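You operate a simulated robot arm through the tools that you are given. There is no shell and no other tool. Be economical: measure what you need, move in short steps, check, and stop when the job is done.

You run a simulated two-armed robot. Do the job below in one go: nothing can be reset, and whatever is moved stays where it is left.

TASK
On the top of the staging table, fold the orange rag in half, so that its two short edges meet.

It is judged by the outcome, as a careful person would: the job done as asked, and still so three seconds after it is handed in. It fails if anything else is knocked over, pushed out of place, dropped, spilled or broken. Flat cloth is picked up by pressing the open fingertips on it (5 to 10 N) and closing them slowly along it; thin cloth reads only 2 to 8 mm in the jaws.

THE ROBOT
Two 7-joint arms with two-finger parallel grippers on one trunk, on a base that drives. Base frame: it is fixed to the floor where the robot stands at the start and does not move with it; the origin is under the middle of the robot, x ahead of it, y to its left, z up; the surface under the hand at the start is at about z = 0.8. Units: m, degrees, N and s.
The left shoulder is at the start at [0.036, 0.158, 1.08], the right one opposite. With the tool pointing down near the work surface each hand reaches from about 0.4 to 0.88 m from the robot's upright axis, wherever it stands, measured 20 degrees to its own side. Places, roughly: top of the staging table [0.7, 0.3, 0.8]. Payload 3.43 kg a hand.
The tool frame of a hand sits at the grasp point between the pads (the TCP): z along the fingers, y along the line on which they close. The tips reach 0.034 m beyond it. The gripper opens to 0.128 m. The fingers are 0.024 m wide and 0.012 m thick; the gripper's body (0.048 by 0.13 m) begins 0.096 m behind the TCP.
Orientation is that of the tool frame in the base frame, as a unit quaternion [x, y, z, w]. With the fingers straight down and closing along the base's y, the tool's x points along the base's -x, its y along +y and its z along -z.

THE INTERFACE
- The arms move only by the tool jog_arm. It takes "left_plan", "right_plan" or both (then of equal length, played together; a hand with none holds still); each is a list of rows, each a list of 7 numbers: the shift along the tool's x, y, z in cm, then the turn, a rotation vector about the tool's x, y, z in degrees, then the gripper command, from -1 (shut) to 1 (fully open), values between in proportion. In form: [[dx, dy, dz, wx, wy, wz, hand], ...]. A call has 1 to 8 rows; each row is the pose to reach, as a shift and turn from the pose commanded when the call began, along the tool's axes at that moment. A row lasts 0.2 s, in which the tool goes at most 0.05 m and 8.6 degrees; a call with a longer step from one row to the next is refused whole, and so is a gripper value outside its range. Where a pose cannot be reached the arm comes as near as it can. A force on the tool above 40 N (or 10 N above the force at the start of the call, whichever is more), or a blocked arm, ends the call early, and 0.2 s more pass. Each finger travels about 0.153 m/s and halts on what it meets, pressing with about 25 N; the grip force reading is that of the motor and also rises with nothing between the fingers. The clock runs only during rows and for 0.2 s after the last one: add rows that repeat a pose to give the fingers time. It gives the time, the measured TCP pose, the force on the tool (base axes), the opening and the grip force at its end, in the units of the frame above (readings bear some noise), with the torque about the TCP (base axes, N m) and any sound that the robot's microphone picked up.
- Cameras (640 x 400 px; columns grow to the right, rows downward): "scene" is now at [0.1027, -0.0192, 1.3045]; the picture's right is [-0.11, -0.99, -0.01], its down [-0.56, 0.07, -0.83] and it looks along [0.82, -0.08, -0.56] (base axes); focal length 290 px, centre (320, 200). "left" rides on the left gripper at [0.076, 0.011, -0.16] in its tool frame; the picture's right is [-0.15, 0.99, 0.00], its down [-0.88, -0.13, -0.46] and it looks along [-0.45, -0.07, 0.89] (tool axes); focal length 234 px, centre (320, 200). "right" rides on the right gripper at [0.076, -0.011, -0.16] in its tool frame; the picture's right is [0.15, 0.99, 0.00], its down [-0.88, 0.13, -0.46] and it looks along [-0.45, 0.07, 0.89] (tool axes); focal length 234 px, centre (320, 200). There is no depth. A picture from a camera that has moved, and an enlarged one, comes with that camera's place and axes in the base frame and with its lens.
- capture(camera): a new picture of that camera. The clock stands still meanwhile.
- slide_trunk(by): slides the trunk up (or, below 0, down) by that many m; the arms and the scene camera ride with it, the base frame stays. It gives what a move gives, with no picture.
- drive_base(legs): drives the robot by 1 to 6 legs, each [ahead, left, turn to the left] in m, m and degrees, along the robot's own axes; the way and the turn of a leg run together, so that a leg with both is an arc; at most 1.5 m and 180 degrees a leg. The arms and the cameras ride along, it lands a little off, and it stops where it bumps. It gives what a move gives.
- head_to(pan, tilt): turns the head with the scene camera to pan (to the left, within 86 degrees either way) and tilt (down, from -29 to 69), counted from straight ahead of the robot. It gives what a move gives.
- zoom(camera, box): a new picture of the part [left, top, right, bottom] of that camera's present view, enlarged. The clock stands still meanwhile.
- job_done(): hands the job in; it is judged then, once.

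Work in short steps. Places have to be worked out from the pictures, the camera data and where the tool is seen: move nearer, look again, correct. Check each grasp and each placing, and mend what went wrong. You have 120 turns and 88 pictures in all, those below and enlarged ones among them. Open the grippers and draw the arms clear of the work before you hand the job in, unless the task says otherwise; then end with one line.

The tools are called after "Emit:" as a command line: name --argument value ..., lists and objects as JSON in quotes. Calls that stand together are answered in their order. jog_arm: Moves the arms, as the interface text tells. Its arguments: {"type":"object","properties":{"left_plan":{"type":"array","items":{"type":"array","items":{"type":"number"}}},"right_plan":{"type":"array","items":{"type":"array","items":{"type":"number"}}}},"required":[]} The other tools are called the same way: slide_trunk (by) slides the trunk up or down; drive_base (legs) drives the base; head_to (pan, tilt) turns the head that bears the scene camera; capture (camera) takes a picture; zoom (camera, box) takes an enlarged picture of a part of a camera's view; job_done () hands the job in.

At the start:

```text
clock: 0.0
left_tcp_pos: [0.6796, 0.1671, 1.0561]
left_ee_rot: [-0.015, 0.998, 0.005, 0.06]
left_contact_force: [-0.8, -0.5, -0.5]
left_moment: [0.0, -0.03, 0.0]
left_width: 0.1279
left_grip_force: 0.1
right_tcp_pos: [0.5575, -0.2754, 1.0661]
right_ee_rot: [-0.012, 1.0, 0.004, 0.014]
right_contact_force: [-1.5, -1.4, 0.0]
right_moment: [0.17, -0.19, 0.04]
right_width: 0.1279
right_grip_force: 0.2
trunk travel left (down, up): [-0.55, 0.39]
robot x, y, heading: [-0.006, -0.0, 1.0]
head pan, tilt: [-7.6, 35.6]
```

scene: 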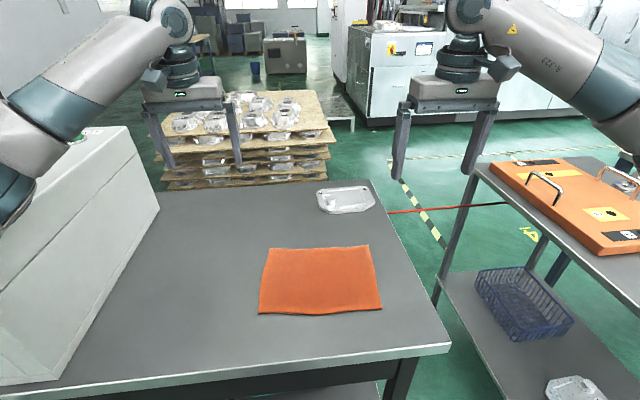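
right: 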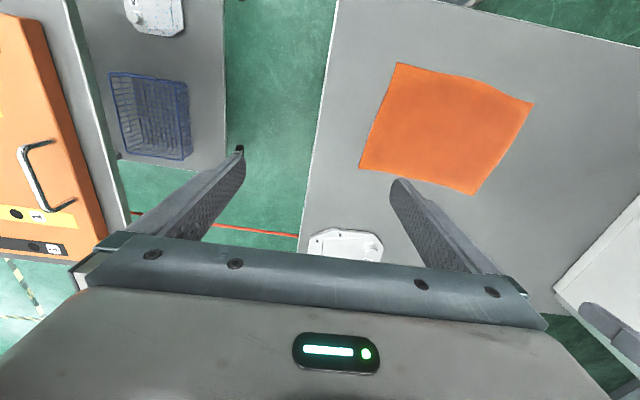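
left: 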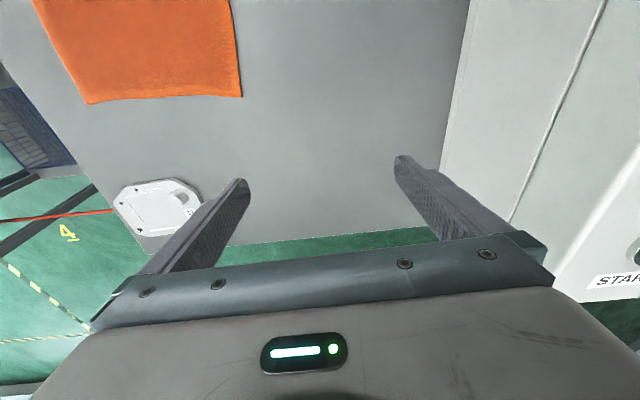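

The rag lies with its short edges running away from the robot, at about y≈0.065 and y≈-0.18. I plan to lift both corners of the right short edge, with the left hand on the far corner and the right hand on the near one, and carry them over to the left edge. First I'll look closer.

Emit:
zoom --camera "scene" --box '[220, 220, 420, 345]'

Emit:
zoom --camera "right" --box '[320, 30, 580, 210]'

```text
3.20 times, centred on (320, 282) of scene
camera zoom: at [0.1027, -0.0192, 1.3045], right [-0.11, -0.99, -0.01], down [-0.56, 0.07, -0.83], along [0.82, -0.08, -0.56], focal length 930 px, centre (320, -64)
```

zoom: 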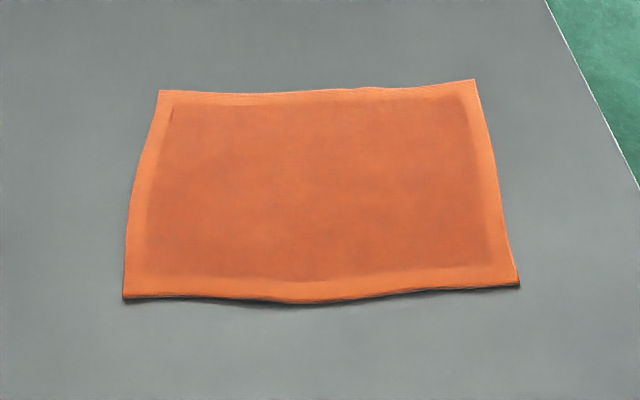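

```text
2.22 times, centred on (450, 120) of right
camera zoom: at [0.4783, -0.2888, 1.223], right [-0.17, 0.99, 0.0], down [0.86, 0.15, 0.48], along [0.47, 0.08, -0.88], focal length 520 px, centre (31, 378)
```

zoom: 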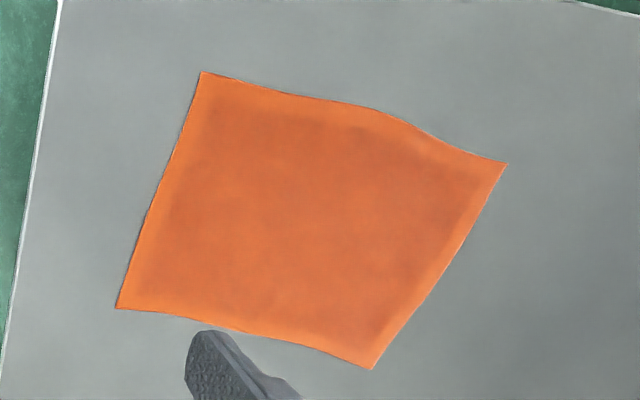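

Both cameras put the right edge from (0.443,-0.173) to (0.624,-0.189), with the rag turned about -5°. I'll bring both hands over its two ends at z≈0.95, square to the rag and with the jaws at about 4 cm.

Emit:
jog_arm --left_plan '[[1.2, -4.32, 1.15, 0.1, 0.85, 0.77, 0.5], [2.4, -8.64, 2.31, 0.21, 1.71, 1.54, 0], [3.6, -12.96, 3.46, 0.31, 2.56, 2.32, -0.375], [4.8, -17.28, 4.62, 0.42, 3.42, 3.09, -0.375], [5.99, -21.6, 5.77, 0.52, 4.27, 3.86, -0.375], [7.19, -25.91, 6.92, 0.63, 5.13, 4.63, -0.375], [8.39, -30.23, 8.08, 0.73, 5.98, 5.4, -0.375], [9.59, -34.55, 9.23, 0.84, 6.84, 6.18, -0.375]]' --right_plan '[[1.22, 1.2, 1.43, 0.06, 0.2, 0.73, 0.5], [2.43, 2.41, 2.85, 0.12, 0.4, 1.46, 0], [3.65, 3.61, 4.28, 0.19, 0.6, 2.19, -0.375], [4.87, 4.82, 5.7, 0.25, 0.8, 2.92, -0.375], [6.09, 6.02, 7.13, 0.31, 1.0, 3.65, -0.375], [7.3, 7.23, 8.56, 0.37, 1.2, 4.38, -0.375], [8.52, 8.43, 9.98, 0.43, 1.4, 5.11, -0.375], [9.74, 9.64, 11.41, 0.5, 1.6, 5.84, -0.375]]'

```text
clock: 1.3
left_tcp_pos: [0.6753, 0.1375, 1.0533]
left_ee_rot: [-0.072, 0.994, 0.006, 0.087]
left_contact_force: [-2.0, -1.1, 3.1]
left_moment: [0.1, -0.13, -0.02]
left_width: 0.04
left_grip_force: 0.0
right_tcp_pos: [0.5485, -0.0516, 0.9722]
right_ee_rot: [-0.058, 0.998, -0.005, -0.006]
right_contact_force: [-1.1, -0.5, 1.6]
right_moment: [0.0, -0.11, 0.04]
right_width: 0.0397
right_grip_force: 0.0
trunk travel left (down, up): [-0.55, 0.39]
robot x, y, heading: [0.0092, 0.0693, 10.6]
head pan, tilt: [-7.6, 35.6]
stopped in row 6 (left hand): the arm was blocked; the commanded pose is now the measured one
```

The left arm was blocked and the base turned by 10°, so something was touched. I'll look before moving again.

Emit:
capture --camera "scene"

Emit:
capture --camera "left"

```text
82 pictures are left
camera scene: at [0.139, 0.0787, 1.2935], right [0.05, -1.0, 0.0], down [-0.58, -0.03, -0.82], along [0.82, 0.05, -0.58], focal length 290 px, centre (320, 200)
```

scene: 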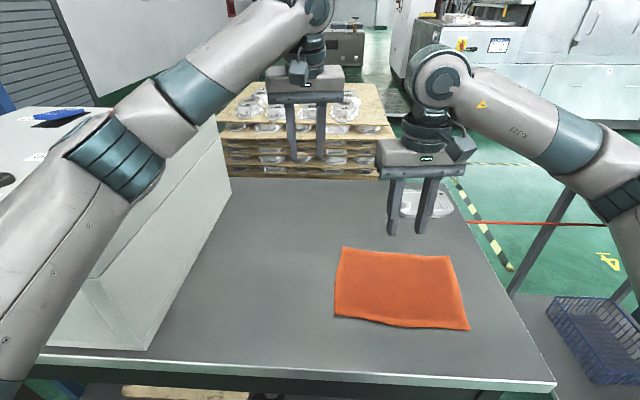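

```text
81 pictures are left
camera left: at [0.5723, 0.134, 1.198], right [0.0, 1.0, 0.02], down [0.8, -0.01, 0.6], along [0.6, 0.02, -0.8], focal length 234 px, centre (320, 200)
```

left: 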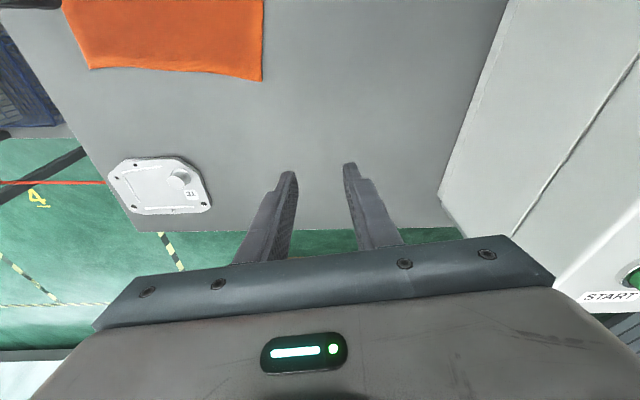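

Nothing is touching at the hands. The left elbow is close to the white cabinet, so I'll look left at it.

Emit:
head_to --pan 40 --tilt 45

Emit:
capture --camera "scene"

Emit:
head_to --pan 30 --tilt 10

Emit:
capture --camera "scene"

```text
clock: 2.5
left_tcp_pos: [0.6812, 0.1328, 1.0456]
left_ee_rot: [-0.069, 0.994, 0.007, 0.081]
left_contact_force: [-0.2, -1.2, 0.6]
left_moment: [-0.01, 0.01, 0.05]
left_width: 0.0397
left_grip_force: 0.0
right_tcp_pos: [0.5526, -0.0542, 0.9709]
right_ee_rot: [-0.057, 0.998, -0.005, -0.009]
right_contact_force: [-0.2, -0.5, 0.4]
right_moment: [0.02, 0.02, 0.0]
right_width: 0.04
right_grip_force: 0.0
trunk travel left (down, up): [-0.55, 0.39]
robot x, y, heading: [0.0068, 0.0653, 10.6]
head pan, tilt: [40.0, 45.0]
```

```text
80 pictures are left
camera scene: at [0.1111, 0.1371, 1.2804], right [0.77, -0.64, 0.0], down [-0.45, -0.54, -0.71], along [0.45, 0.55, -0.71], focal length 290 px, centre (320, 200)
```

scene: 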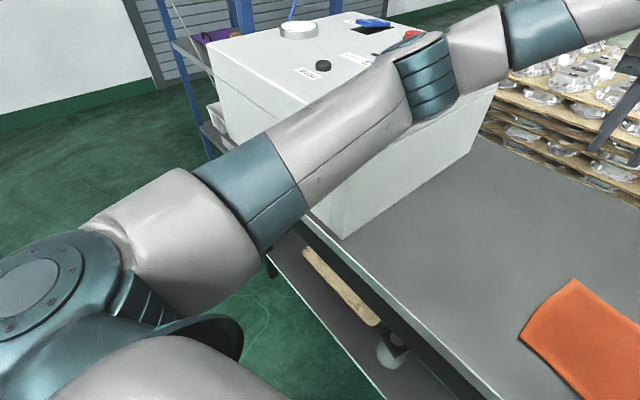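

```text
clock: 3.5
left_tcp_pos: [0.6803, 0.1331, 1.0476]
left_ee_rot: [-0.068, 0.994, 0.006, 0.081]
left_contact_force: [0.6, -0.3, 0.6]
left_moment: [-0.01, 0.01, -0.01]
left_width: 0.0398
left_grip_force: 0.0
right_tcp_pos: [0.553, -0.0541, 0.9699]
right_ee_rot: [-0.058, 0.998, -0.005, -0.009]
right_contact_force: [-0.2, 0.4, 0.2]
right_moment: [0.01, 0.02, 0.0]
right_width: 0.0398
right_grip_force: 0.0
trunk travel left (down, up): [-0.55, 0.39]
robot x, y, heading: [0.0076, 0.0668, 10.2]
head pan, tilt: [30.0, 10.0]
```

```text
79 pictures are left
camera scene: at [0.1296, 0.1349, 1.3353], right [0.65, -0.76, 0.0], down [-0.13, -0.11, -0.98], along [0.75, 0.64, -0.17], focal length 290 px, centre (320, 200)
```

scene: 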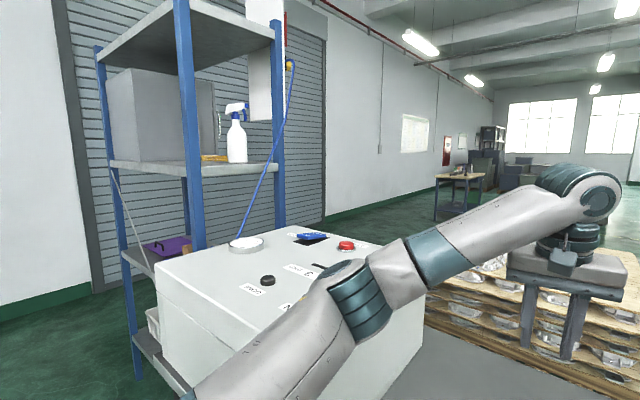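

The left elbow sits against the corner of the white control box, which is on the table at y≈0.39. The box itself still seems to be in place. I'll back the robot off and shift it right so the elbow has room.

Emit:
drive_base --legs '[[-0.06, -0.1, 0], [0.0, -0.11, -10.2]]'

Emit:
capture --camera "scene"

Emit:
head_to --pan 0 --tilt 40

Emit:
capture --camera "scene"

```text
clock: 5.5
left_tcp_pos: [0.6516, -0.2137, 1.0464]
left_ee_rot: [0.021, 0.996, -0.001, 0.081]
left_contact_force: [0.0, -0.1, 0.4]
left_moment: [0.06, -0.03, 0.03]
left_width: 0.0397
left_grip_force: 0.0
right_tcp_pos: [0.4915, -0.3739, 0.9702]
right_ee_rot: [0.032, 0.999, -0.004, -0.009]
right_contact_force: [0.7, -0.4, -0.1]
right_moment: [0.06, 0.0, 0.0]
right_width: 0.0397
right_grip_force: 0.1
trunk travel left (down, up): [-0.55, 0.39]
robot x, y, heading: [-0.0226, -0.1547, -0.1]
head pan, tilt: [30.0, 10.0]
```

```text
78 pictures are left
camera scene: at [0.1102, -0.1108, 1.3355], right [0.5, -0.87, 0.0], down [-0.15, -0.09, -0.98], along [0.85, 0.49, -0.17], focal length 290 px, centre (320, 200)
```

scene: 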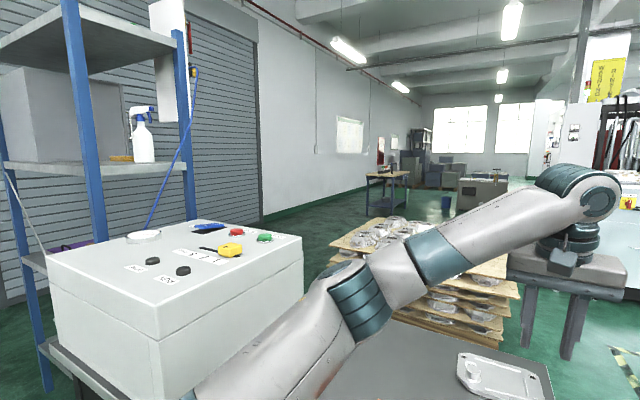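

```text
clock: 6.5
left_tcp_pos: [0.6507, -0.2114, 1.047]
left_ee_rot: [0.021, 0.997, -0.001, 0.08]
left_contact_force: [-0.6, 0.0, -0.4]
left_moment: [0.05, 0.05, 0.0]
left_width: 0.0395
left_grip_force: 0.1
right_tcp_pos: [0.4912, -0.372, 0.9712]
right_ee_rot: [0.032, 0.999, -0.004, -0.009]
right_contact_force: [0.1, 0.4, 0.7]
right_moment: [-0.04, -0.01, -0.01]
right_width: 0.0399
right_grip_force: 0.0
trunk travel left (down, up): [-0.55, 0.39]
robot x, y, heading: [-0.0195, -0.1557, 0.0]
head pan, tilt: [0.0, 40.0]
```

```text
77 pictures are left
camera scene: at [0.1148, -0.1564, 1.2878], right [0.0, -1.0, 0.0], down [-0.64, 0.0, -0.77], along [0.77, 0.0, -0.64], focal length 290 px, centre (320, 200)
```

scene: 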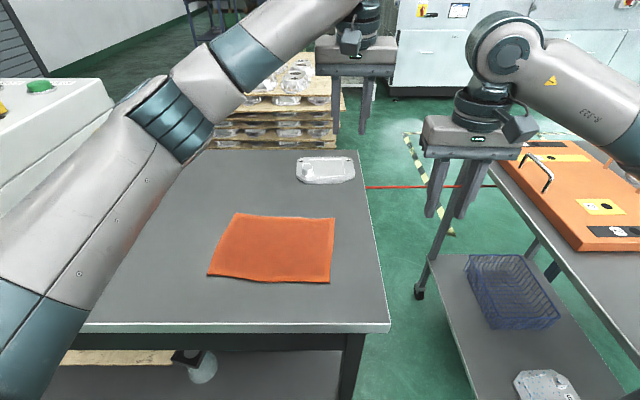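

The robot now stands at y=-0.155 with room on the left, and the corner estimates agree with the earlier ones. With this stance it is safer to use the left hand on the near corner and the right hand on the far one. I'll swap the hands: left back, right forward.

Emit:
jog_arm --left_plan '[[3.3, 1.4, 0.6, 0.05, 1.5, 0.4, -0.375], [6.6, 2.8, 1.2, 0.1, 3.1, 0.8, -0.375], [9.9, 4.2, 1.8, 0.14, 4.6, 1.2, -0.375], [13.2, 5.6, 2.4, 0.18, 6.1, 1.6, -0.375], [16.5, 7.0, 3.0, 0.23, 7.7, 2.0, -0.375], [19.84, 8.4, 3.61, 0.27, 9.2, 2.4, -0.375]]' --right_plan '[[-1.8, 0.1, -0.2, -0.1, -0.2, 0.2, -0.375], [-3.6, 0.2, -0.4, -0.2, -0.3, 0.4, -0.375], [-5.4, 0.3, -0.5, -0.3, -0.5, 0.6, -0.375], [-7.2, 0.5, -0.7, -0.4, -0.7, 0.8, -0.375], [-9, 0.6, -0.9, -0.4, -0.8, 1.0, -0.375], [-10.9, 0.7, -1.1, -0.5, -1.0, 1.15, -0.375]]'

Emit:
capture --camera "scene"

```text
clock: 7.8
left_tcp_pos: [0.4635, -0.1193, 0.9763]
left_ee_rot: [0.042, 0.999, -0.001, 0.001]
left_contact_force: [0.8, -0.1, 0.1]
left_moment: [0.0, -0.02, 0.0]
left_width: 0.0398
left_grip_force: 0.0
right_tcp_pos: [0.6003, -0.3735, 0.9793]
right_ee_rot: [0.043, 0.999, -0.002, -0.001]
right_contact_force: [0.6, -0.4, -0.5]
right_moment: [0.02, -0.01, 0.0]
right_width: 0.0396
right_grip_force: 0.0
trunk travel left (down, up): [-0.55, 0.39]
robot x, y, heading: [-0.0233, -0.1573, -0.1]
head pan, tilt: [0.0, 40.0]
```

```text
76 pictures are left
camera scene: at [0.1146, -0.1555, 1.2878], right [0.0, -1.0, 0.0], down [-0.64, 0.0, -0.77], along [0.77, 0.0, -0.64], focal length 290 px, centre (320, 200)
```

scene: 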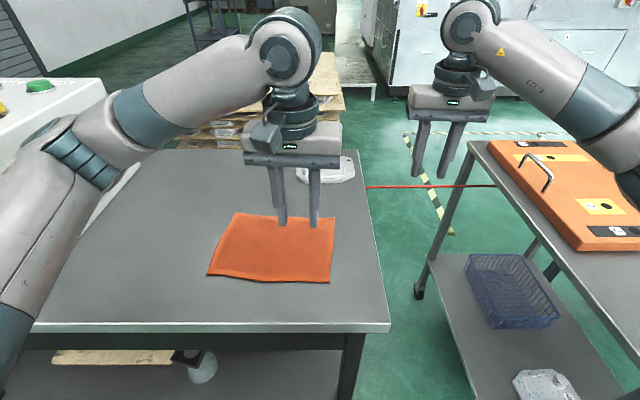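

The hands are swapped. To keep the left elbow above the control box I'll raise the trunk by 0.15 m and bring the hands back down to the same height over the right edge, as a rehearsal in the air.

Emit:
slide_trunk --by 0.15

Emit:
jog_arm --left_plan '[[0, -0.7, 2.2, 0, 0, 0, -0.375], [-0.1, -1.5, 4.4, 0, 0, 0, -0.375], [-0.2, -2.3, 6.6, 0, 0, 0, -0.375], [-0.3, -3.1, 8.8, 0, 0, 0, -0.375], [-0.3, -3.9, 11, 0, 0, 0, -0.375], [-0.4, -4.7, 13, 0, 0, 0, -0.375], [-0.45, -5.5, 15, 0, 0, 0, -0.375]]' --right_plan '[[0, 2.5, 2.2, 0, 0, 0, -0.375], [0.1, 5, 4.4, 0, 0, 0, -0.375], [0.1, 7.5, 6.6, 0, 0, 0, -0.375], [0.1, 10, 8.8, 0, 0, 0, -0.375], [0.2, 12.5, 11, 0, 0, 0, -0.375], [0.2, 15, 13, 0, 0, 0, -0.375], [0.25, 17.3, 15, 0, 0, 0, -0.375]]'

Emit:
capture --camera "scene"

```text
clock: 9.6
left_tcp_pos: [0.4637, -0.1206, 1.1265]
left_ee_rot: [0.044, 0.999, -0.001, 0.001]
left_contact_force: [-0.4, -0.1, -0.1]
left_moment: [-0.04, 0.01, 0.0]
left_width: 0.0403
left_grip_force: 0.1
right_tcp_pos: [0.6014, -0.373, 1.1276]
right_ee_rot: [0.043, 0.999, -0.001, 0.0]
right_contact_force: [-0.3, -0.1, -0.6]
right_moment: [-0.02, 0.0, 0.01]
right_width: 0.04
right_grip_force: 0.1
trunk travel left (down, up): [-0.7, 0.24]
robot x, y, heading: [-0.0189, -0.155, 0.0]
head pan, tilt: [0.0, 40.0]
```

```text
clock: 11.2
left_tcp_pos: [0.464, -0.1761, 0.9774]
left_ee_rot: [0.043, 0.999, 0.0, 0.001]
left_contact_force: [-0.3, 0.5, -0.3]
left_moment: [0.02, -0.02, -0.04]
left_width: 0.0402
left_grip_force: 0.0
right_tcp_pos: [0.6136, -0.2027, 0.9762]
right_ee_rot: [0.043, 0.999, -0.001, 0.0]
right_contact_force: [-0.2, 0.7, 0.7]
right_moment: [0.0, 0.01, -0.02]
right_width: 0.0404
right_grip_force: 0.1
trunk travel left (down, up): [-0.7, 0.24]
robot x, y, heading: [-0.0263, -0.1552, -0.1]
head pan, tilt: [0.0, 40.0]
```

```text
75 pictures are left
camera scene: at [0.1155, -0.156, 1.4377], right [0.0, -1.0, 0.0], down [-0.64, 0.0, -0.77], along [0.77, 0.0, -0.64], focal length 290 px, centre (320, 200)
```

scene: 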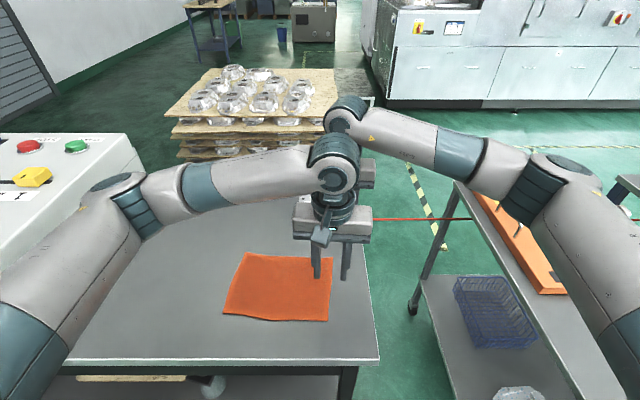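

That configuration is clean. I'll rehearse the carry to the left, halfway first, and watch the left elbow against the box.

Emit:
jog_arm --left_plan '[[0, 3, 0, 0, 0, 0, -0.375], [0.1, 6, 0, 0, 0, 0, -0.375], [0.1, 9, 0, 0, 0, 0, -0.375], [0.2, 12, 0, 0, 0, 0, -0.375]]' --right_plan '[[0, 3, 0, 0, 0, 0, -0.375], [0.1, 6, 0, 0, 0, 0, -0.375], [0.1, 9, 0, 0, 0, 0, -0.375], [0.2, 12, 0, 0, 0, 0, -0.375]]'

Emit:
capture --camera "scene"

```text
clock: 12.2
left_tcp_pos: [0.4732, -0.0528, 0.9766]
left_ee_rot: [0.042, 0.999, -0.001, 0.001]
left_contact_force: [0.0, -0.3, -0.4]
left_moment: [-0.04, -0.01, 0.01]
left_width: 0.0401
left_grip_force: 0.0
right_tcp_pos: [0.6219, -0.0765, 0.9786]
right_ee_rot: [0.044, 0.999, -0.002, 0.0]
right_contact_force: [-0.2, 0.8, -0.1]
right_moment: [-0.05, 0.02, 0.02]
right_width: 0.04
right_grip_force: 0.1
trunk travel left (down, up): [-0.7, 0.24]
robot x, y, heading: [-0.0204, -0.1577, 0.1]
head pan, tilt: [0.0, 40.0]
```

```text
74 pictures are left
camera scene: at [0.1145, -0.1524, 1.4377], right [0.0, -1.0, 0.0], down [-0.64, 0.0, -0.77], along [0.77, 0.0, -0.64], focal length 290 px, centre (320, 200)
```

scene: 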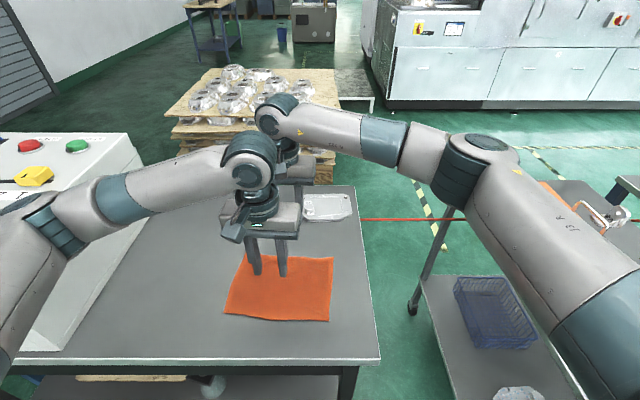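

Halfway is fine. I'll look left to see how much room the elbow has over the box before going on.

Emit:
head_to --pan 45 --tilt 45

Emit:
capture --camera "scene"

```text
clock: 13.3
left_tcp_pos: [0.4713, -0.0559, 0.9774]
left_ee_rot: [0.042, 0.999, 0.0, 0.001]
left_contact_force: [-0.5, 0.1, -0.7]
left_moment: [0.01, 0.03, 0.03]
left_width: 0.0399
left_grip_force: 0.1
right_tcp_pos: [0.6224, -0.0797, 0.9788]
right_ee_rot: [0.044, 0.999, 0.001, 0.001]
right_contact_force: [0.2, 0.2, -0.3]
right_moment: [0.02, 0.01, 0.0]
right_width: 0.04
right_grip_force: 0.0
trunk travel left (down, up): [-0.7, 0.24]
robot x, y, heading: [-0.0191, -0.1575, 0.2]
head pan, tilt: [45.0, 45.0]
```

```text
73 pictures are left
camera scene: at [0.0873, -0.0988, 1.4305], right [0.71, -0.71, 0.0], down [-0.5, -0.5, -0.71], along [0.5, 0.5, -0.71], focal length 290 px, centre (320, 200)
```

scene: 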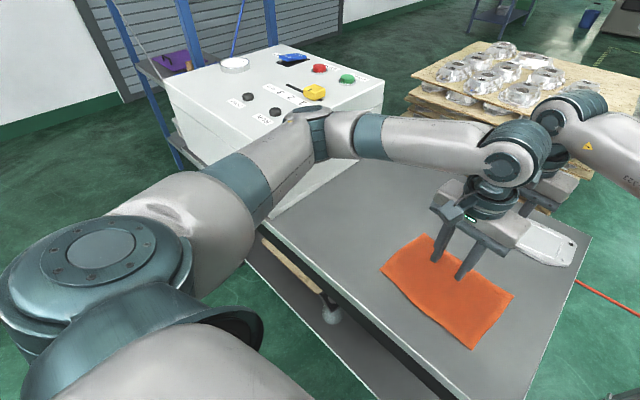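

The elbow clears the box top by only a few centimetres. I'll raise the trunk another 6 cm and then rehearse the second half at the same hand height.

Emit:
slide_trunk --by 0.06

Emit:
jog_arm --left_plan '[[0, 2, 1, 0, 0, 0, -0.375], [0.1, 4, 2, 0, 0, 0, -0.375], [0.1, 6, 3, 0, 0, 0, -0.375], [0.2, 8, 4, 0, 0, 0, -0.375], [0.2, 10, 5, 0, 0, 0, -0.375], [0.2, 12.4, 6, 0, 0, 0, -0.375]]' --right_plan '[[0, 2, 1, 0, 0, 0, -0.375], [0.1, 4, 2, 0, 0, 0, -0.375], [0.1, 6, 3, 0, 0, 0, -0.375], [0.2, 8, 4, 0, 0, 0, -0.375], [0.2, 10, 5, 0, 0, 0, -0.375], [0.2, 12.4, 6, 0, 0, 0, -0.375]]'

Emit:
capture --camera "scene"

```text
clock: 14.3
left_tcp_pos: [0.4725, -0.0564, 1.0373]
left_ee_rot: [0.043, 0.999, -0.001, 0.001]
left_contact_force: [0.6, 0.4, -0.2]
left_moment: [-0.01, -0.01, 0.04]
left_width: 0.0397
left_grip_force: 0.1
right_tcp_pos: [0.6238, -0.08, 1.0374]
right_ee_rot: [0.044, 0.999, 0.0, 0.0]
right_contact_force: [-0.2, 0.5, 1.0]
right_moment: [0.0, 0.02, -0.02]
right_width: 0.0402
right_grip_force: 0.0
trunk travel left (down, up): [-0.76, 0.18]
robot x, y, heading: [-0.0233, -0.1564, 0.1]
head pan, tilt: [45.0, 45.0]
```

```text
clock: 15.7
left_tcp_pos: [0.4806, 0.07, 0.9776]
left_ee_rot: [0.042, 0.999, -0.001, 0.002]
left_contact_force: [-0.2, 0.7, -0.6]
left_moment: [-0.03, 0.0, -0.01]
left_width: 0.0401
left_grip_force: 0.0
right_tcp_pos: [0.6315, 0.045, 0.977]
right_ee_rot: [0.044, 0.999, -0.001, 0.0]
right_contact_force: [-0.5, 0.9, 0.1]
right_moment: [-0.01, -0.01, 0.01]
right_width: 0.0399
right_grip_force: 0.1
trunk travel left (down, up): [-0.76, 0.18]
robot x, y, heading: [-0.0193, -0.1561, 0.2]
head pan, tilt: [45.0, 45.0]
```

```text
72 pictures are left
camera scene: at [0.0864, -0.0954, 1.4904], right [0.71, -0.71, 0.0], down [-0.5, -0.5, -0.71], along [0.5, 0.5, -0.71], focal length 290 px, centre (320, 200)
```

scene: 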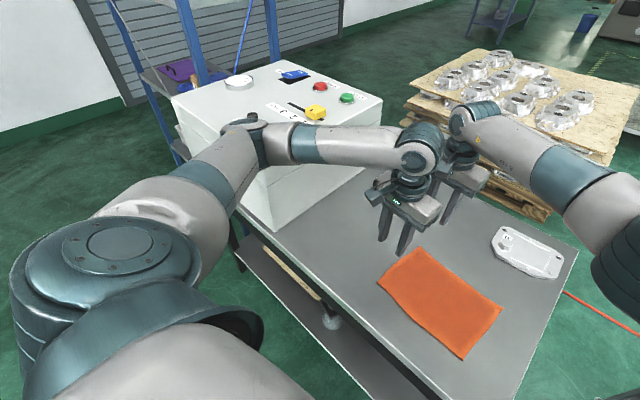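

The far end of the carry is reachable without contact. The hands already hover over the left short edge, so I'll pick that edge up here and fold it to the right, where there is more room. I'm lowering to z≈0.87 with about 3 cm jaws, and will then look with the hand cameras.

Emit:
jog_arm --left_plan '[[0, -0.2, 2.5, 0, 0, 0, -0.53], [0, -0.4, 5, 1, 0, 0, -0.53], [0, -0.6, 8, 2, 0, 0, -0.53], [0, -0.75, 10.7, 3, 0, 0, -0.53]]' --right_plan '[[0, 0, 2.5, 0, 0, 0, -0.53], [0.1, 0.1, 5, 1, 0, 0, -0.53], [0.2, 0.2, 8, 2, 0, 0, -0.53], [0.2, 0.3, 10.7, 3, 0, 0, -0.53]]'

Emit:
capture --camera "left"

Emit:
capture --camera "right"

Emit:
capture --camera "scene"

```text
clock: 16.7
left_tcp_pos: [0.4824, 0.0622, 0.8686]
left_ee_rot: [0.043, 0.999, -0.028, 0.0]
left_contact_force: [0.4, 0.3, -1.3]
left_moment: [0.02, 0.05, 0.03]
left_width: 0.03
left_grip_force: 0.1
right_tcp_pos: [0.628, 0.0471, 0.8705]
right_ee_rot: [0.044, 0.999, -0.026, -0.001]
right_contact_force: [0.0, -0.3, 1.1]
right_moment: [0.02, 0.04, -0.01]
right_width: 0.0302
right_grip_force: 0.1
trunk travel left (down, up): [-0.76, 0.18]
robot x, y, heading: [-0.026, -0.156, -0.1]
head pan, tilt: [45.0, 45.0]
```

```text
71 pictures are left
camera left: at [0.4082, 0.0888, 1.0264], right [0.23, 0.97, -0.05], down [0.87, -0.18, 0.46], along [0.44, -0.15, -0.88], focal length 234 px, centre (320, 200)
```

left: 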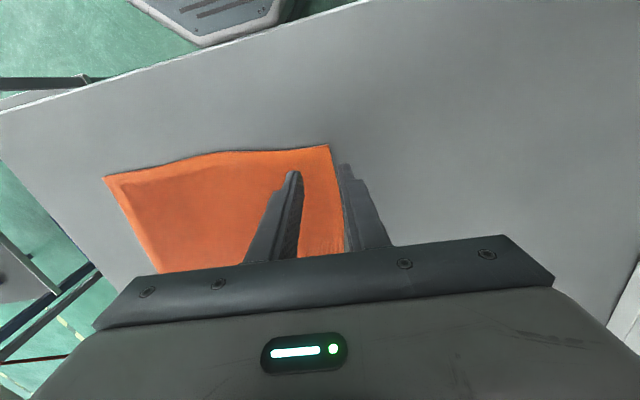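

```text
70 pictures are left
camera right: at [0.5537, 0.0516, 1.0289], right [-0.06, 1.0, -0.05], down [0.89, 0.08, 0.45], along [0.45, -0.02, -0.89], focal length 234 px, centre (320, 200)
```

right: 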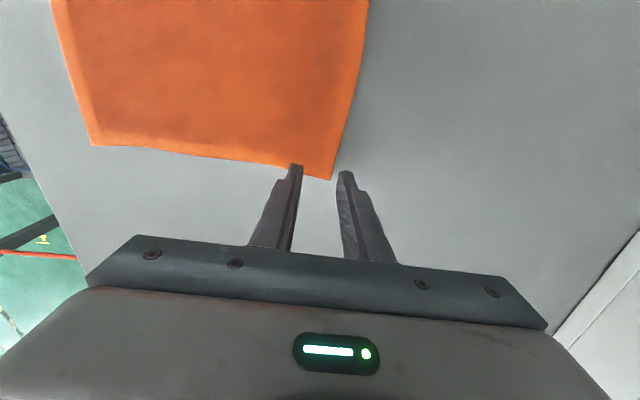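

```text
69 pictures are left
camera scene: at [0.0877, -0.0975, 1.4905], right [0.71, -0.71, 0.0], down [-0.5, -0.5, -0.71], along [0.5, 0.5, -0.71], focal length 290 px, centre (320, 200)
```

scene: 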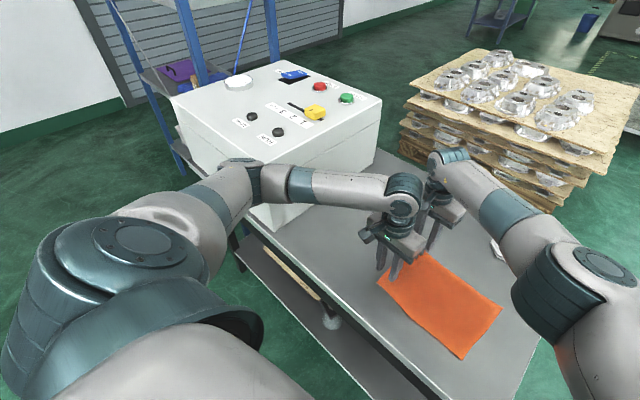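

Both hands bracket the edge with one finger just off the rag. I'm making a small correction and descending toward contact.

Emit:
jog_arm --left_plan '[[0, 0.2, 1.2, 0, 0, 0, -0.53], [0, 0.2, 2.2, 0, 0, 0, -0.53], [0, 0.2, 2.8, 0, 0, 0, -0.53], [0, 0.2, 3.1, 0, 0, 0, -0.53], [0, 0.2, 3.1, 0, 0, 0, -0.53]]' --right_plan '[[0.1, 0.4, 1.2, 0, 0, 0, -0.53], [0.3, 0.4, 2.2, 0, 0, 0, -0.53], [0.3, 0.4, 2.9, 0, 0, 0, -0.53], [0.3, 0.4, 3.3, 0, 0, 0, -0.53], [0.3, 0.4, 3.3, 0, 0, 0, -0.53]]'

```text
clock: 17.9
left_tcp_pos: [0.481, 0.062, 0.838]
left_ee_rot: [0.042, 0.999, -0.025, 0.0]
left_contact_force: [0.0, 0.3, 0.7]
left_moment: [-0.02, -0.04, -0.04]
left_width: 0.03
left_grip_force: 0.0
right_tcp_pos: [0.6234, 0.0425, 0.8477]
right_ee_rot: [0.043, 0.999, -0.026, -0.001]
right_contact_force: [0.0, 0.8, -0.1]
right_moment: [0.01, 0.02, -0.02]
right_width: 0.0302
right_grip_force: 0.1
right hand out of reach, approached as far as the arm can: row 1, 2, 3, 4, 5
trunk travel left (down, up): [-0.76, 0.18]
robot x, y, heading: [-0.0218, -0.1522, -0.0]
head pan, tilt: [45.0, 45.0]
```

The right arm can't quite reach down here. Turning the robot a little left brings the right shoulder forward and the left elbow back, so I'll raise the hands, shift them right, then turn 9°.

Emit:
jog_arm --left_plan '[[0, 0, -3, 0, 0, 0, -0.53], [0, -2, -6, 0, 0, 0, -0.53], [0, -5, -9, 0, 0, 0, -0.53], [0, -9, -11, 0, 0, 0, -0.53]]' --right_plan '[[0, 0, -3, 0, 0, 0, -0.53], [0, -2, -6, 0, 0, 0, -0.53], [0, -5, -9, 0, 0, 0, -0.53], [0, -9, -10, 0, 0, 0, -0.53]]'

Emit:
drive_base --legs '[[0.02, -0.02, 9]]'

Emit:
capture --camera "scene"

```text
clock: 18.9
left_tcp_pos: [0.4739, -0.0217, 0.9525]
left_ee_rot: [0.043, 0.999, -0.024, 0.0]
left_contact_force: [0.9, -0.5, -0.8]
left_moment: [0.05, -0.01, -0.01]
left_width: 0.0303
left_grip_force: 0.0
right_tcp_pos: [0.6178, -0.0422, 0.9511]
right_ee_rot: [0.044, 0.999, -0.025, -0.002]
right_contact_force: [-0.4, -0.4, 0.3]
right_moment: [0.05, 0.01, 0.01]
right_width: 0.0303
right_grip_force: 0.1
trunk travel left (down, up): [-0.76, 0.18]
robot x, y, heading: [-0.0219, -0.1593, 0.2]
head pan, tilt: [45.0, 45.0]
```

```text
clock: 20.0
left_tcp_pos: [0.4663, 0.0408, 0.9522]
left_ee_rot: [-0.037, 0.999, -0.026, 0.002]
left_contact_force: [-1.0, 0.0, -0.1]
left_moment: [-0.06, 0.0, -0.01]
left_width: 0.0299
left_grip_force: 0.1
right_tcp_pos: [0.6111, 0.0405, 0.9508]
right_ee_rot: [-0.037, 0.999, -0.027, 0.001]
right_contact_force: [-1.2, -0.6, -0.1]
right_moment: [0.0, 0.0, 0.03]
right_width: 0.0301
right_grip_force: 0.2
trunk travel left (down, up): [-0.76, 0.18]
robot x, y, heading: [-0.0012, -0.1726, 9.1]
head pan, tilt: [45.0, 45.0]
```

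```text
68 pictures are left
camera scene: at [0.0976, -0.1012, 1.4905], right [0.81, -0.58, 0.0], down [-0.41, -0.57, -0.71], along [0.41, 0.57, -0.71], focal length 290 px, centre (320, 200)
```

scene: 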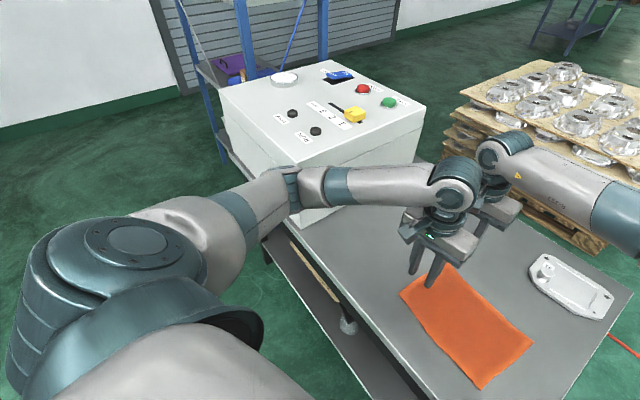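

Turned to 9°. I'm squaring the hands to the rag again and lowering over the left edge to z≈0.845.

Emit:
jog_arm --left_plan '[[-0.3, 0.5, 2, 0, 0, 1.8, -0.53], [-0.6, 1.1, 4, 0, 0, 3.7, -0.53], [-1, 1.7, 6, 0, 0, 5.5, -0.53], [-1.3, 2.2, 8.5, 0, 0, 7.4, -0.53], [-1.62, 2.76, 10.5, 0, 0, 9.2, -0.53], [-1.62, 2.76, 10.5, 0, 0, 9.2, -0.53]]' --right_plan '[[-0.3, 0.3, 2, 0, 0, 1.8, -0.53], [-0.6, 0.6, 4, 0, 0, 3.7, -0.53], [-0.9, 0.9, 6, 0, 0, 5.5, -0.53], [-1.2, 1.2, 8.5, 0, 0, 7.4, -0.53], [-1.45, 1.55, 10.5, 0, 0, 9.2, -0.53], [-1.45, 1.55, 10.5, 0, 0, 9.2, -0.53]]'

Emit:
capture --camera "left"

Emit:
capture --camera "right"

Emit:
capture --camera "scene"

```text
clock: 21.4
left_tcp_pos: [0.4828, 0.0625, 0.8474]
left_ee_rot: [0.043, 0.999, -0.026, 0.004]
left_contact_force: [0.0, 0.6, 0.0]
left_moment: [0.01, 0.0, 0.0]
left_width: 0.0303
left_grip_force: 0.0
right_tcp_pos: [0.6242, 0.052, 0.8445]
right_ee_rot: [0.043, 0.999, -0.027, 0.003]
right_contact_force: [0.8, 0.3, -0.3]
right_moment: [-0.01, -0.02, -0.04]
right_width: 0.0301
right_grip_force: 0.1
trunk travel left (down, up): [-0.76, 0.18]
robot x, y, heading: [-0.0027, -0.1732, 9.3]
head pan, tilt: [45.0, 45.0]
```

```text
67 pictures are left
camera left: at [0.4076, 0.0894, 1.0048], right [0.23, 0.97, -0.05], down [0.86, -0.18, 0.47], along [0.45, -0.15, -0.88], focal length 234 px, centre (320, 200)
```

left: 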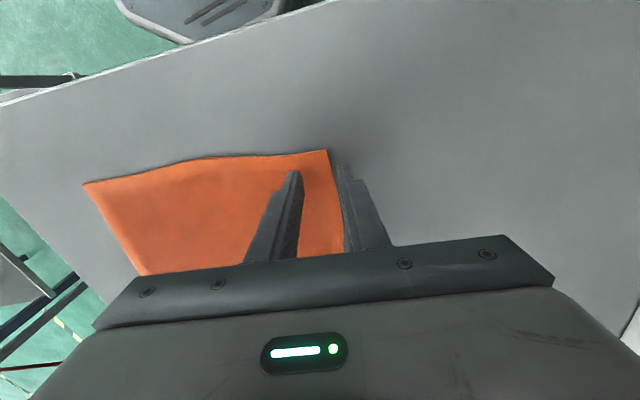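

```text
66 pictures are left
camera right: at [0.5491, 0.0575, 1.0029], right [-0.06, 1.0, -0.05], down [0.89, 0.08, 0.46], along [0.46, -0.02, -0.89], focal length 234 px, centre (320, 200)
```

right: 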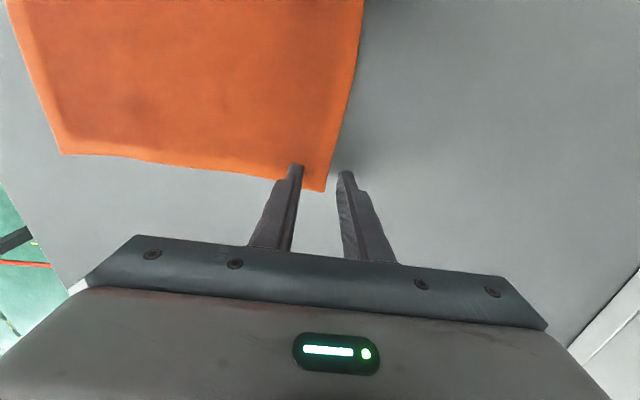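

```text
65 pictures are left
camera scene: at [0.0974, -0.1015, 1.4905], right [0.81, -0.58, 0.0], down [-0.41, -0.57, -0.71], along [0.41, 0.57, -0.71], focal length 290 px, centre (320, 200)
```

scene: 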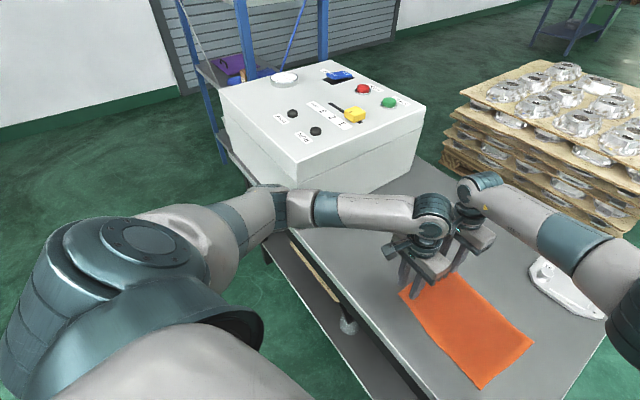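

Both hands are placed as wanted. I'm descending to press lightly.

Emit:
jog_arm --left_plan '[[0, 0, 0.6, 0, 0, 0, -0.53], [0, 0.05, 1.1, 0, 0, 0, -0.53], [0, 0.05, 1.4, 0, 0, 0, -0.53], [0, 0.05, 1.4, 0, 0, 0, -0.53]]' --right_plan '[[0, 0, 0.5, 0, 0, 0, -0.53], [0, 0, 0.9, 0, 0, 0, -0.53], [0, 0, 1.1, 0, 0, 0, -0.53], [0, 0, 1.1, 0, 0, 0, -0.53]]'

```text
clock: 22.4
left_tcp_pos: [0.4825, 0.0637, 0.8357]
left_ee_rot: [0.043, 0.999, -0.025, 0.007]
left_contact_force: [4.2, 4.1, 32.0]
left_moment: [-0.33, 0.07, -0.03]
left_width: 0.0292
left_grip_force: 0.1
right_tcp_pos: [0.6247, 0.051, 0.8364]
right_ee_rot: [0.042, 0.999, -0.025, 0.004]
right_contact_force: [1.3, 1.0, 4.1]
right_moment: [-0.07, -0.05, 0.01]
right_width: 0.0297
right_grip_force: 0.1
trunk travel left (down, up): [-0.76, 0.18]
robot x, y, heading: [0.001, -0.1722, 9.3]
head pan, tilt: [45.0, 45.0]
```

The left hand presses 32 N and the right 4 N. I'm easing the left, adding a touch to the right, and then closing slowly.

Emit:
jog_arm --left_plan '[[0, 0, -0.16, 0, 0, 0, -0.53], [0, 0, -0.16, 0, 0, 0, -0.53]]' --right_plan '[[0, 0, 0.03, 0, 0, 0, -0.53], [0, 0, 0.03, 0, 0, 0, -0.53]]'

Emit:
jog_arm --left_plan '[[0, 0, 0, 0, 0, 0, -0.6], [0, 0, 0, 0, 0, 0, -0.67], [0, 0, 0, 0, 0, 0, -0.74], [0, 0, 0, 0, 0, 0, -0.81], [0, 0, 0, 0, 0, 0, -0.88], [0, 0, 0, 0, 0, 0, -0.95], [0, 0, 0, 0, 0, 0, -1], [0, 0, 0, 0, 0, 0, -1]]' --right_plan '[[0, 0, 0, 0, 0, 0, -0.6], [0, 0, 0, 0, 0, 0, -0.67], [0, 0, 0, 0, 0, 0, -0.74], [0, 0, 0, 0, 0, 0, -0.81], [0, 0, 0, 0, 0, 0, -0.88], [0, 0, 0, 0, 0, 0, -0.95], [0, 0, 0, 0, 0, 0, -1], [0, 0, 0, 0, 0, 0, -1]]'

Emit:
capture --camera "left"

Emit:
capture --camera "right"

```text
clock: 23.0
left_tcp_pos: [0.4819, 0.0632, 0.8343]
left_ee_rot: [0.041, 0.999, -0.025, 0.007]
left_contact_force: [10.8, 0.4, 30.6]
left_moment: [-0.41, -0.18, 0.08]
left_width: 0.0292
left_grip_force: 0.0
right_tcp_pos: [0.625, 0.0525, 0.8355]
right_ee_rot: [0.042, 0.999, -0.026, 0.004]
right_contact_force: [1.0, 1.6, 14.4]
right_moment: [-0.21, 0.01, 0.0]
right_width: 0.029
right_grip_force: 0.0
trunk travel left (down, up): [-0.76, 0.18]
robot x, y, heading: [-0.0046, -0.1726, 9.4]
head pan, tilt: [45.0, 45.0]
```

```text
clock: 24.8
left_tcp_pos: [0.4794, 0.0614, 0.836]
left_ee_rot: [0.043, 0.999, -0.026, 0.006]
left_contact_force: [-2.1, -9.7, 36.1]
left_moment: [-0.66, 0.21, 0.03]
left_width: 0.0063
left_grip_force: 25.1
right_tcp_pos: [0.6226, 0.0495, 0.836]
right_ee_rot: [0.043, 0.999, -0.025, 0.005]
right_contact_force: [-1.5, -2.2, 12.0]
right_moment: [-0.18, 0.07, 0.0]
right_width: 0.004
right_grip_force: 25.1
trunk travel left (down, up): [-0.76, 0.18]
robot x, y, heading: [-0.001, -0.1736, 9.2]
head pan, tilt: [45.0, 45.0]
```

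```text
64 pictures are left
camera left: at [0.4029, 0.0879, 0.994], right [0.23, 0.97, -0.05], down [0.86, -0.18, 0.47], along [0.45, -0.15, -0.88], focal length 234 px, centre (320, 200)
```

left: 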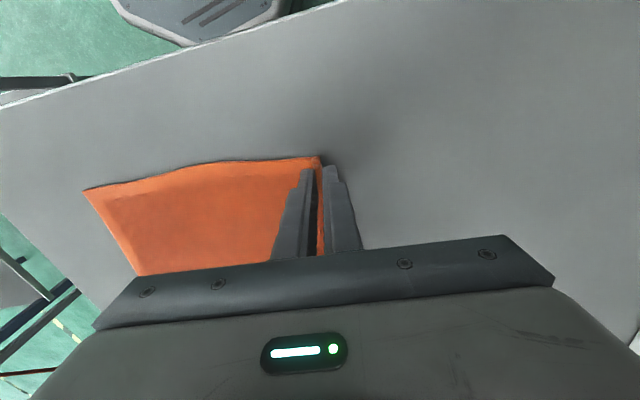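

```text
63 pictures are left
camera right: at [0.5454, 0.0545, 0.9941], right [-0.06, 1.0, -0.05], down [0.89, 0.08, 0.46], along [0.46, -0.02, -0.89], focal length 234 px, centre (320, 200)
```

right: 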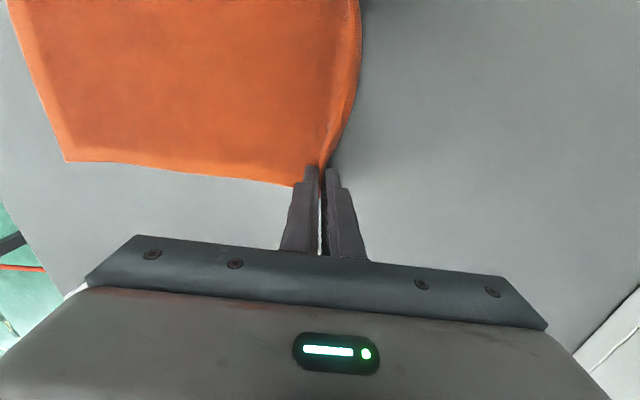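

The jaws read 6.3 mm and 4.0 mm, so cloth is in both. I'm lifting 3 cm to check.

Emit:
jog_arm --left_plan '[[0, -0.2, -1, 0, 0, 0, -1], [0, -0.5, -2, 0, 0, 0, -1], [0, -0.8, -3, 0, 0, 0, -1]]' --right_plan '[[0, -0.2, -1, 0, 0, 0, -1], [0, -0.5, -2, 0, 0, 0, -1], [0, -0.8, -3, 0, 0, 0, -1]]'

Emit:
capture --camera "left"

Emit:
capture --camera "right"

Emit:
head_to --pan 5 --tilt 50

Emit:
capture --camera "scene"

```text
clock: 25.6
left_tcp_pos: [0.4823, 0.0581, 0.8631]
left_ee_rot: [0.042, 0.999, -0.026, 0.002]
left_contact_force: [-0.1, -0.1, -0.2]
left_moment: [-0.01, -0.03, -0.02]
left_width: 0.0042
left_grip_force: 25.4
right_tcp_pos: [0.6246, 0.0454, 0.862]
right_ee_rot: [0.043, 0.999, -0.026, 0.003]
right_contact_force: [0.2, 0.0, 0.4]
right_moment: [-0.05, 0.02, 0.01]
right_width: 0.0039
right_grip_force: 24.9
trunk travel left (down, up): [-0.76, 0.18]
robot x, y, heading: [0.003, -0.1768, 9.5]
head pan, tilt: [45.0, 45.0]
```

```text
62 pictures are left
camera left: at [0.4065, 0.084, 1.0217], right [0.23, 0.97, -0.05], down [0.86, -0.18, 0.47], along [0.45, -0.15, -0.88], focal length 234 px, centre (320, 200)
```

left: 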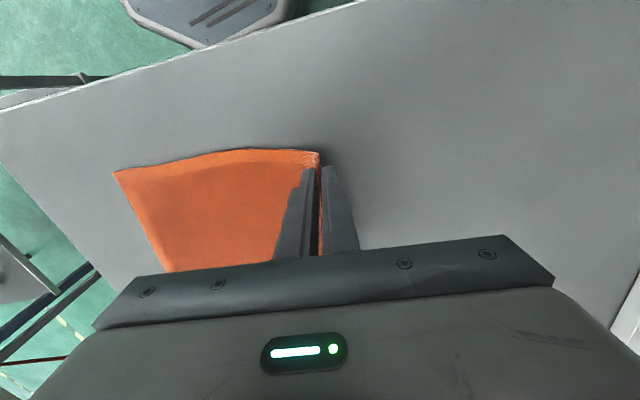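

```text
61 pictures are left
camera right: at [0.5482, 0.0508, 1.0205], right [-0.06, 1.0, -0.05], down [0.89, 0.08, 0.46], along [0.46, -0.02, -0.89], focal length 234 px, centre (320, 200)
```

right: 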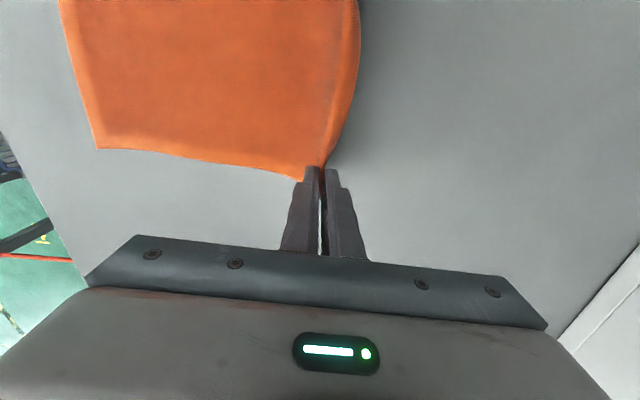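

```text
clock: 26.6
left_tcp_pos: [0.4808, 0.058, 0.8626]
left_ee_rot: [0.043, 0.999, -0.026, 0.004]
left_contact_force: [0.2, 0.0, -0.6]
left_moment: [0.01, 0.01, -0.01]
left_width: 0.0041
left_grip_force: 24.9
right_tcp_pos: [0.6234, 0.0463, 0.8617]
right_ee_rot: [0.043, 0.999, -0.027, 0.003]
right_contact_force: [1.1, 0.7, 0.3]
right_moment: [-0.06, -0.06, 0.0]
right_width: 0.0041
right_grip_force: 24.7
trunk travel left (down, up): [-0.76, 0.18]
robot x, y, heading: [-0.0044, -0.1726, 9.4]
head pan, tilt: [5.0, 50.0]
```

```text
60 pictures are left
camera scene: at [0.1249, -0.1479, 1.4835], right [0.25, -0.97, 0.0], down [-0.74, -0.19, -0.64], along [0.62, 0.16, -0.77], focal length 290 px, centre (320, 200)
```

scene: 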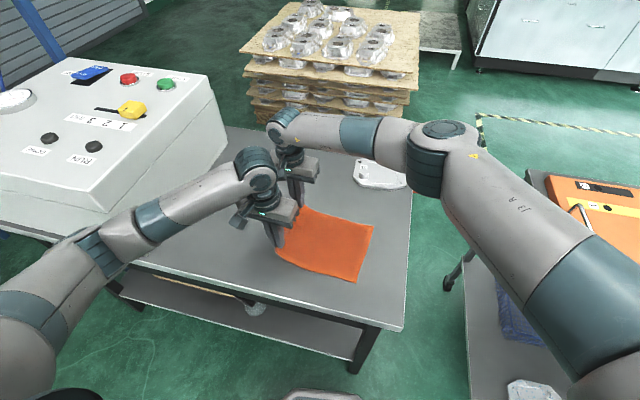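

Both corners are lifted. I'm carrying the edge over along a low arc to the right, tilting the fingers so the edge will be laid pointing right. This is the first half.

Emit:
jog_arm --left_plan '[[0, -1.1, -0.8, -2.5, 0, 0, -1], [0, -2.19, -1.59, -5, 0, 0, -1], [-0.05, -3.7, -2.3, -8, 0, 0, -1], [-0.07, -5.13, -2.91, -11, 0, 0, -1], [-0.1, -6.9, -3.6, -14, 0, 0, -1], [-0.12, -8.55, -4.17, -17, 0, 0, -1], [-0.15, -10.3, -4.35, -20, 0, 0, -1], [-0.17, -11.9, -4.39, -23, 0, 0, -1]]' --right_plan '[[0, -1.1, -0.8, -2.5, 0, 0, -1], [0, -2.19, -1.59, -5, 0, 0, -1], [-0.05, -3.7, -2.3, -8, 0, 0, -1], [-0.07, -5.13, -2.91, -11, 0, 0, -1], [-0.1, -6.9, -3.6, -14, 0, 0, -1], [-0.12, -8.55, -4.17, -17, 0, 0, -1], [-0.15, -10.3, -4.35, -20, 0, 0, -1], [-0.17, -11.9, -4.39, -23, 0, 0, -1]]'

Emit:
capture --camera "scene"

Emit:
capture --camera "left"

```text
clock: 28.4
left_tcp_pos: [0.4719, -0.0602, 0.9158]
left_ee_rot: [0.04, 0.984, 0.175, 0.013]
left_contact_force: [0.1, -0.8, 0.4]
left_moment: [-0.05, -0.03, 0.03]
left_width: 0.0039
left_grip_force: 25.2
right_tcp_pos: [0.6166, -0.0731, 0.9134]
right_ee_rot: [0.041, 0.984, 0.173, 0.011]
right_contact_force: [-0.6, 0.5, -0.3]
right_moment: [-0.06, 0.05, 0.01]
right_width: 0.0038
right_grip_force: 24.1
trunk travel left (down, up): [-0.76, 0.18]
robot x, y, heading: [-0.0049, -0.174, 9.5]
head pan, tilt: [5.0, 50.0]
```

```text
59 pictures are left
camera scene: at [0.1249, -0.1509, 1.4836], right [0.25, -0.97, 0.0], down [-0.74, -0.19, -0.64], along [0.62, 0.16, -0.77], focal length 290 px, centre (320, 200)
```

scene: 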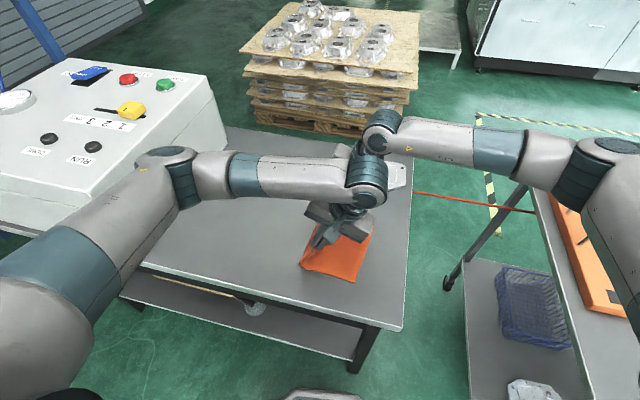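

```text
58 pictures are left
camera left: at [0.3915, -0.0975, 1.068], right [0.22, 0.91, 0.34], down [0.85, -0.35, 0.39], along [0.48, 0.21, -0.85], focal length 234 px, centre (320, 200)
```

left: 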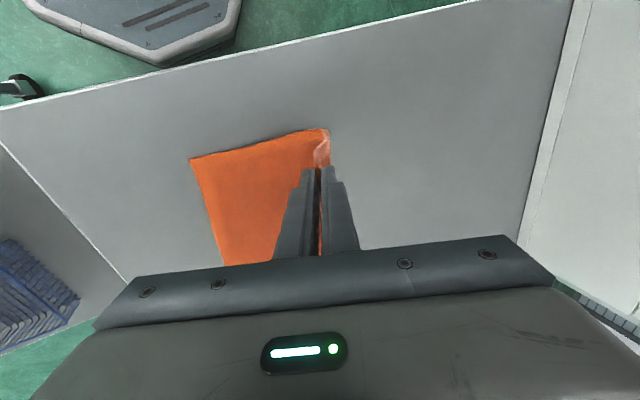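

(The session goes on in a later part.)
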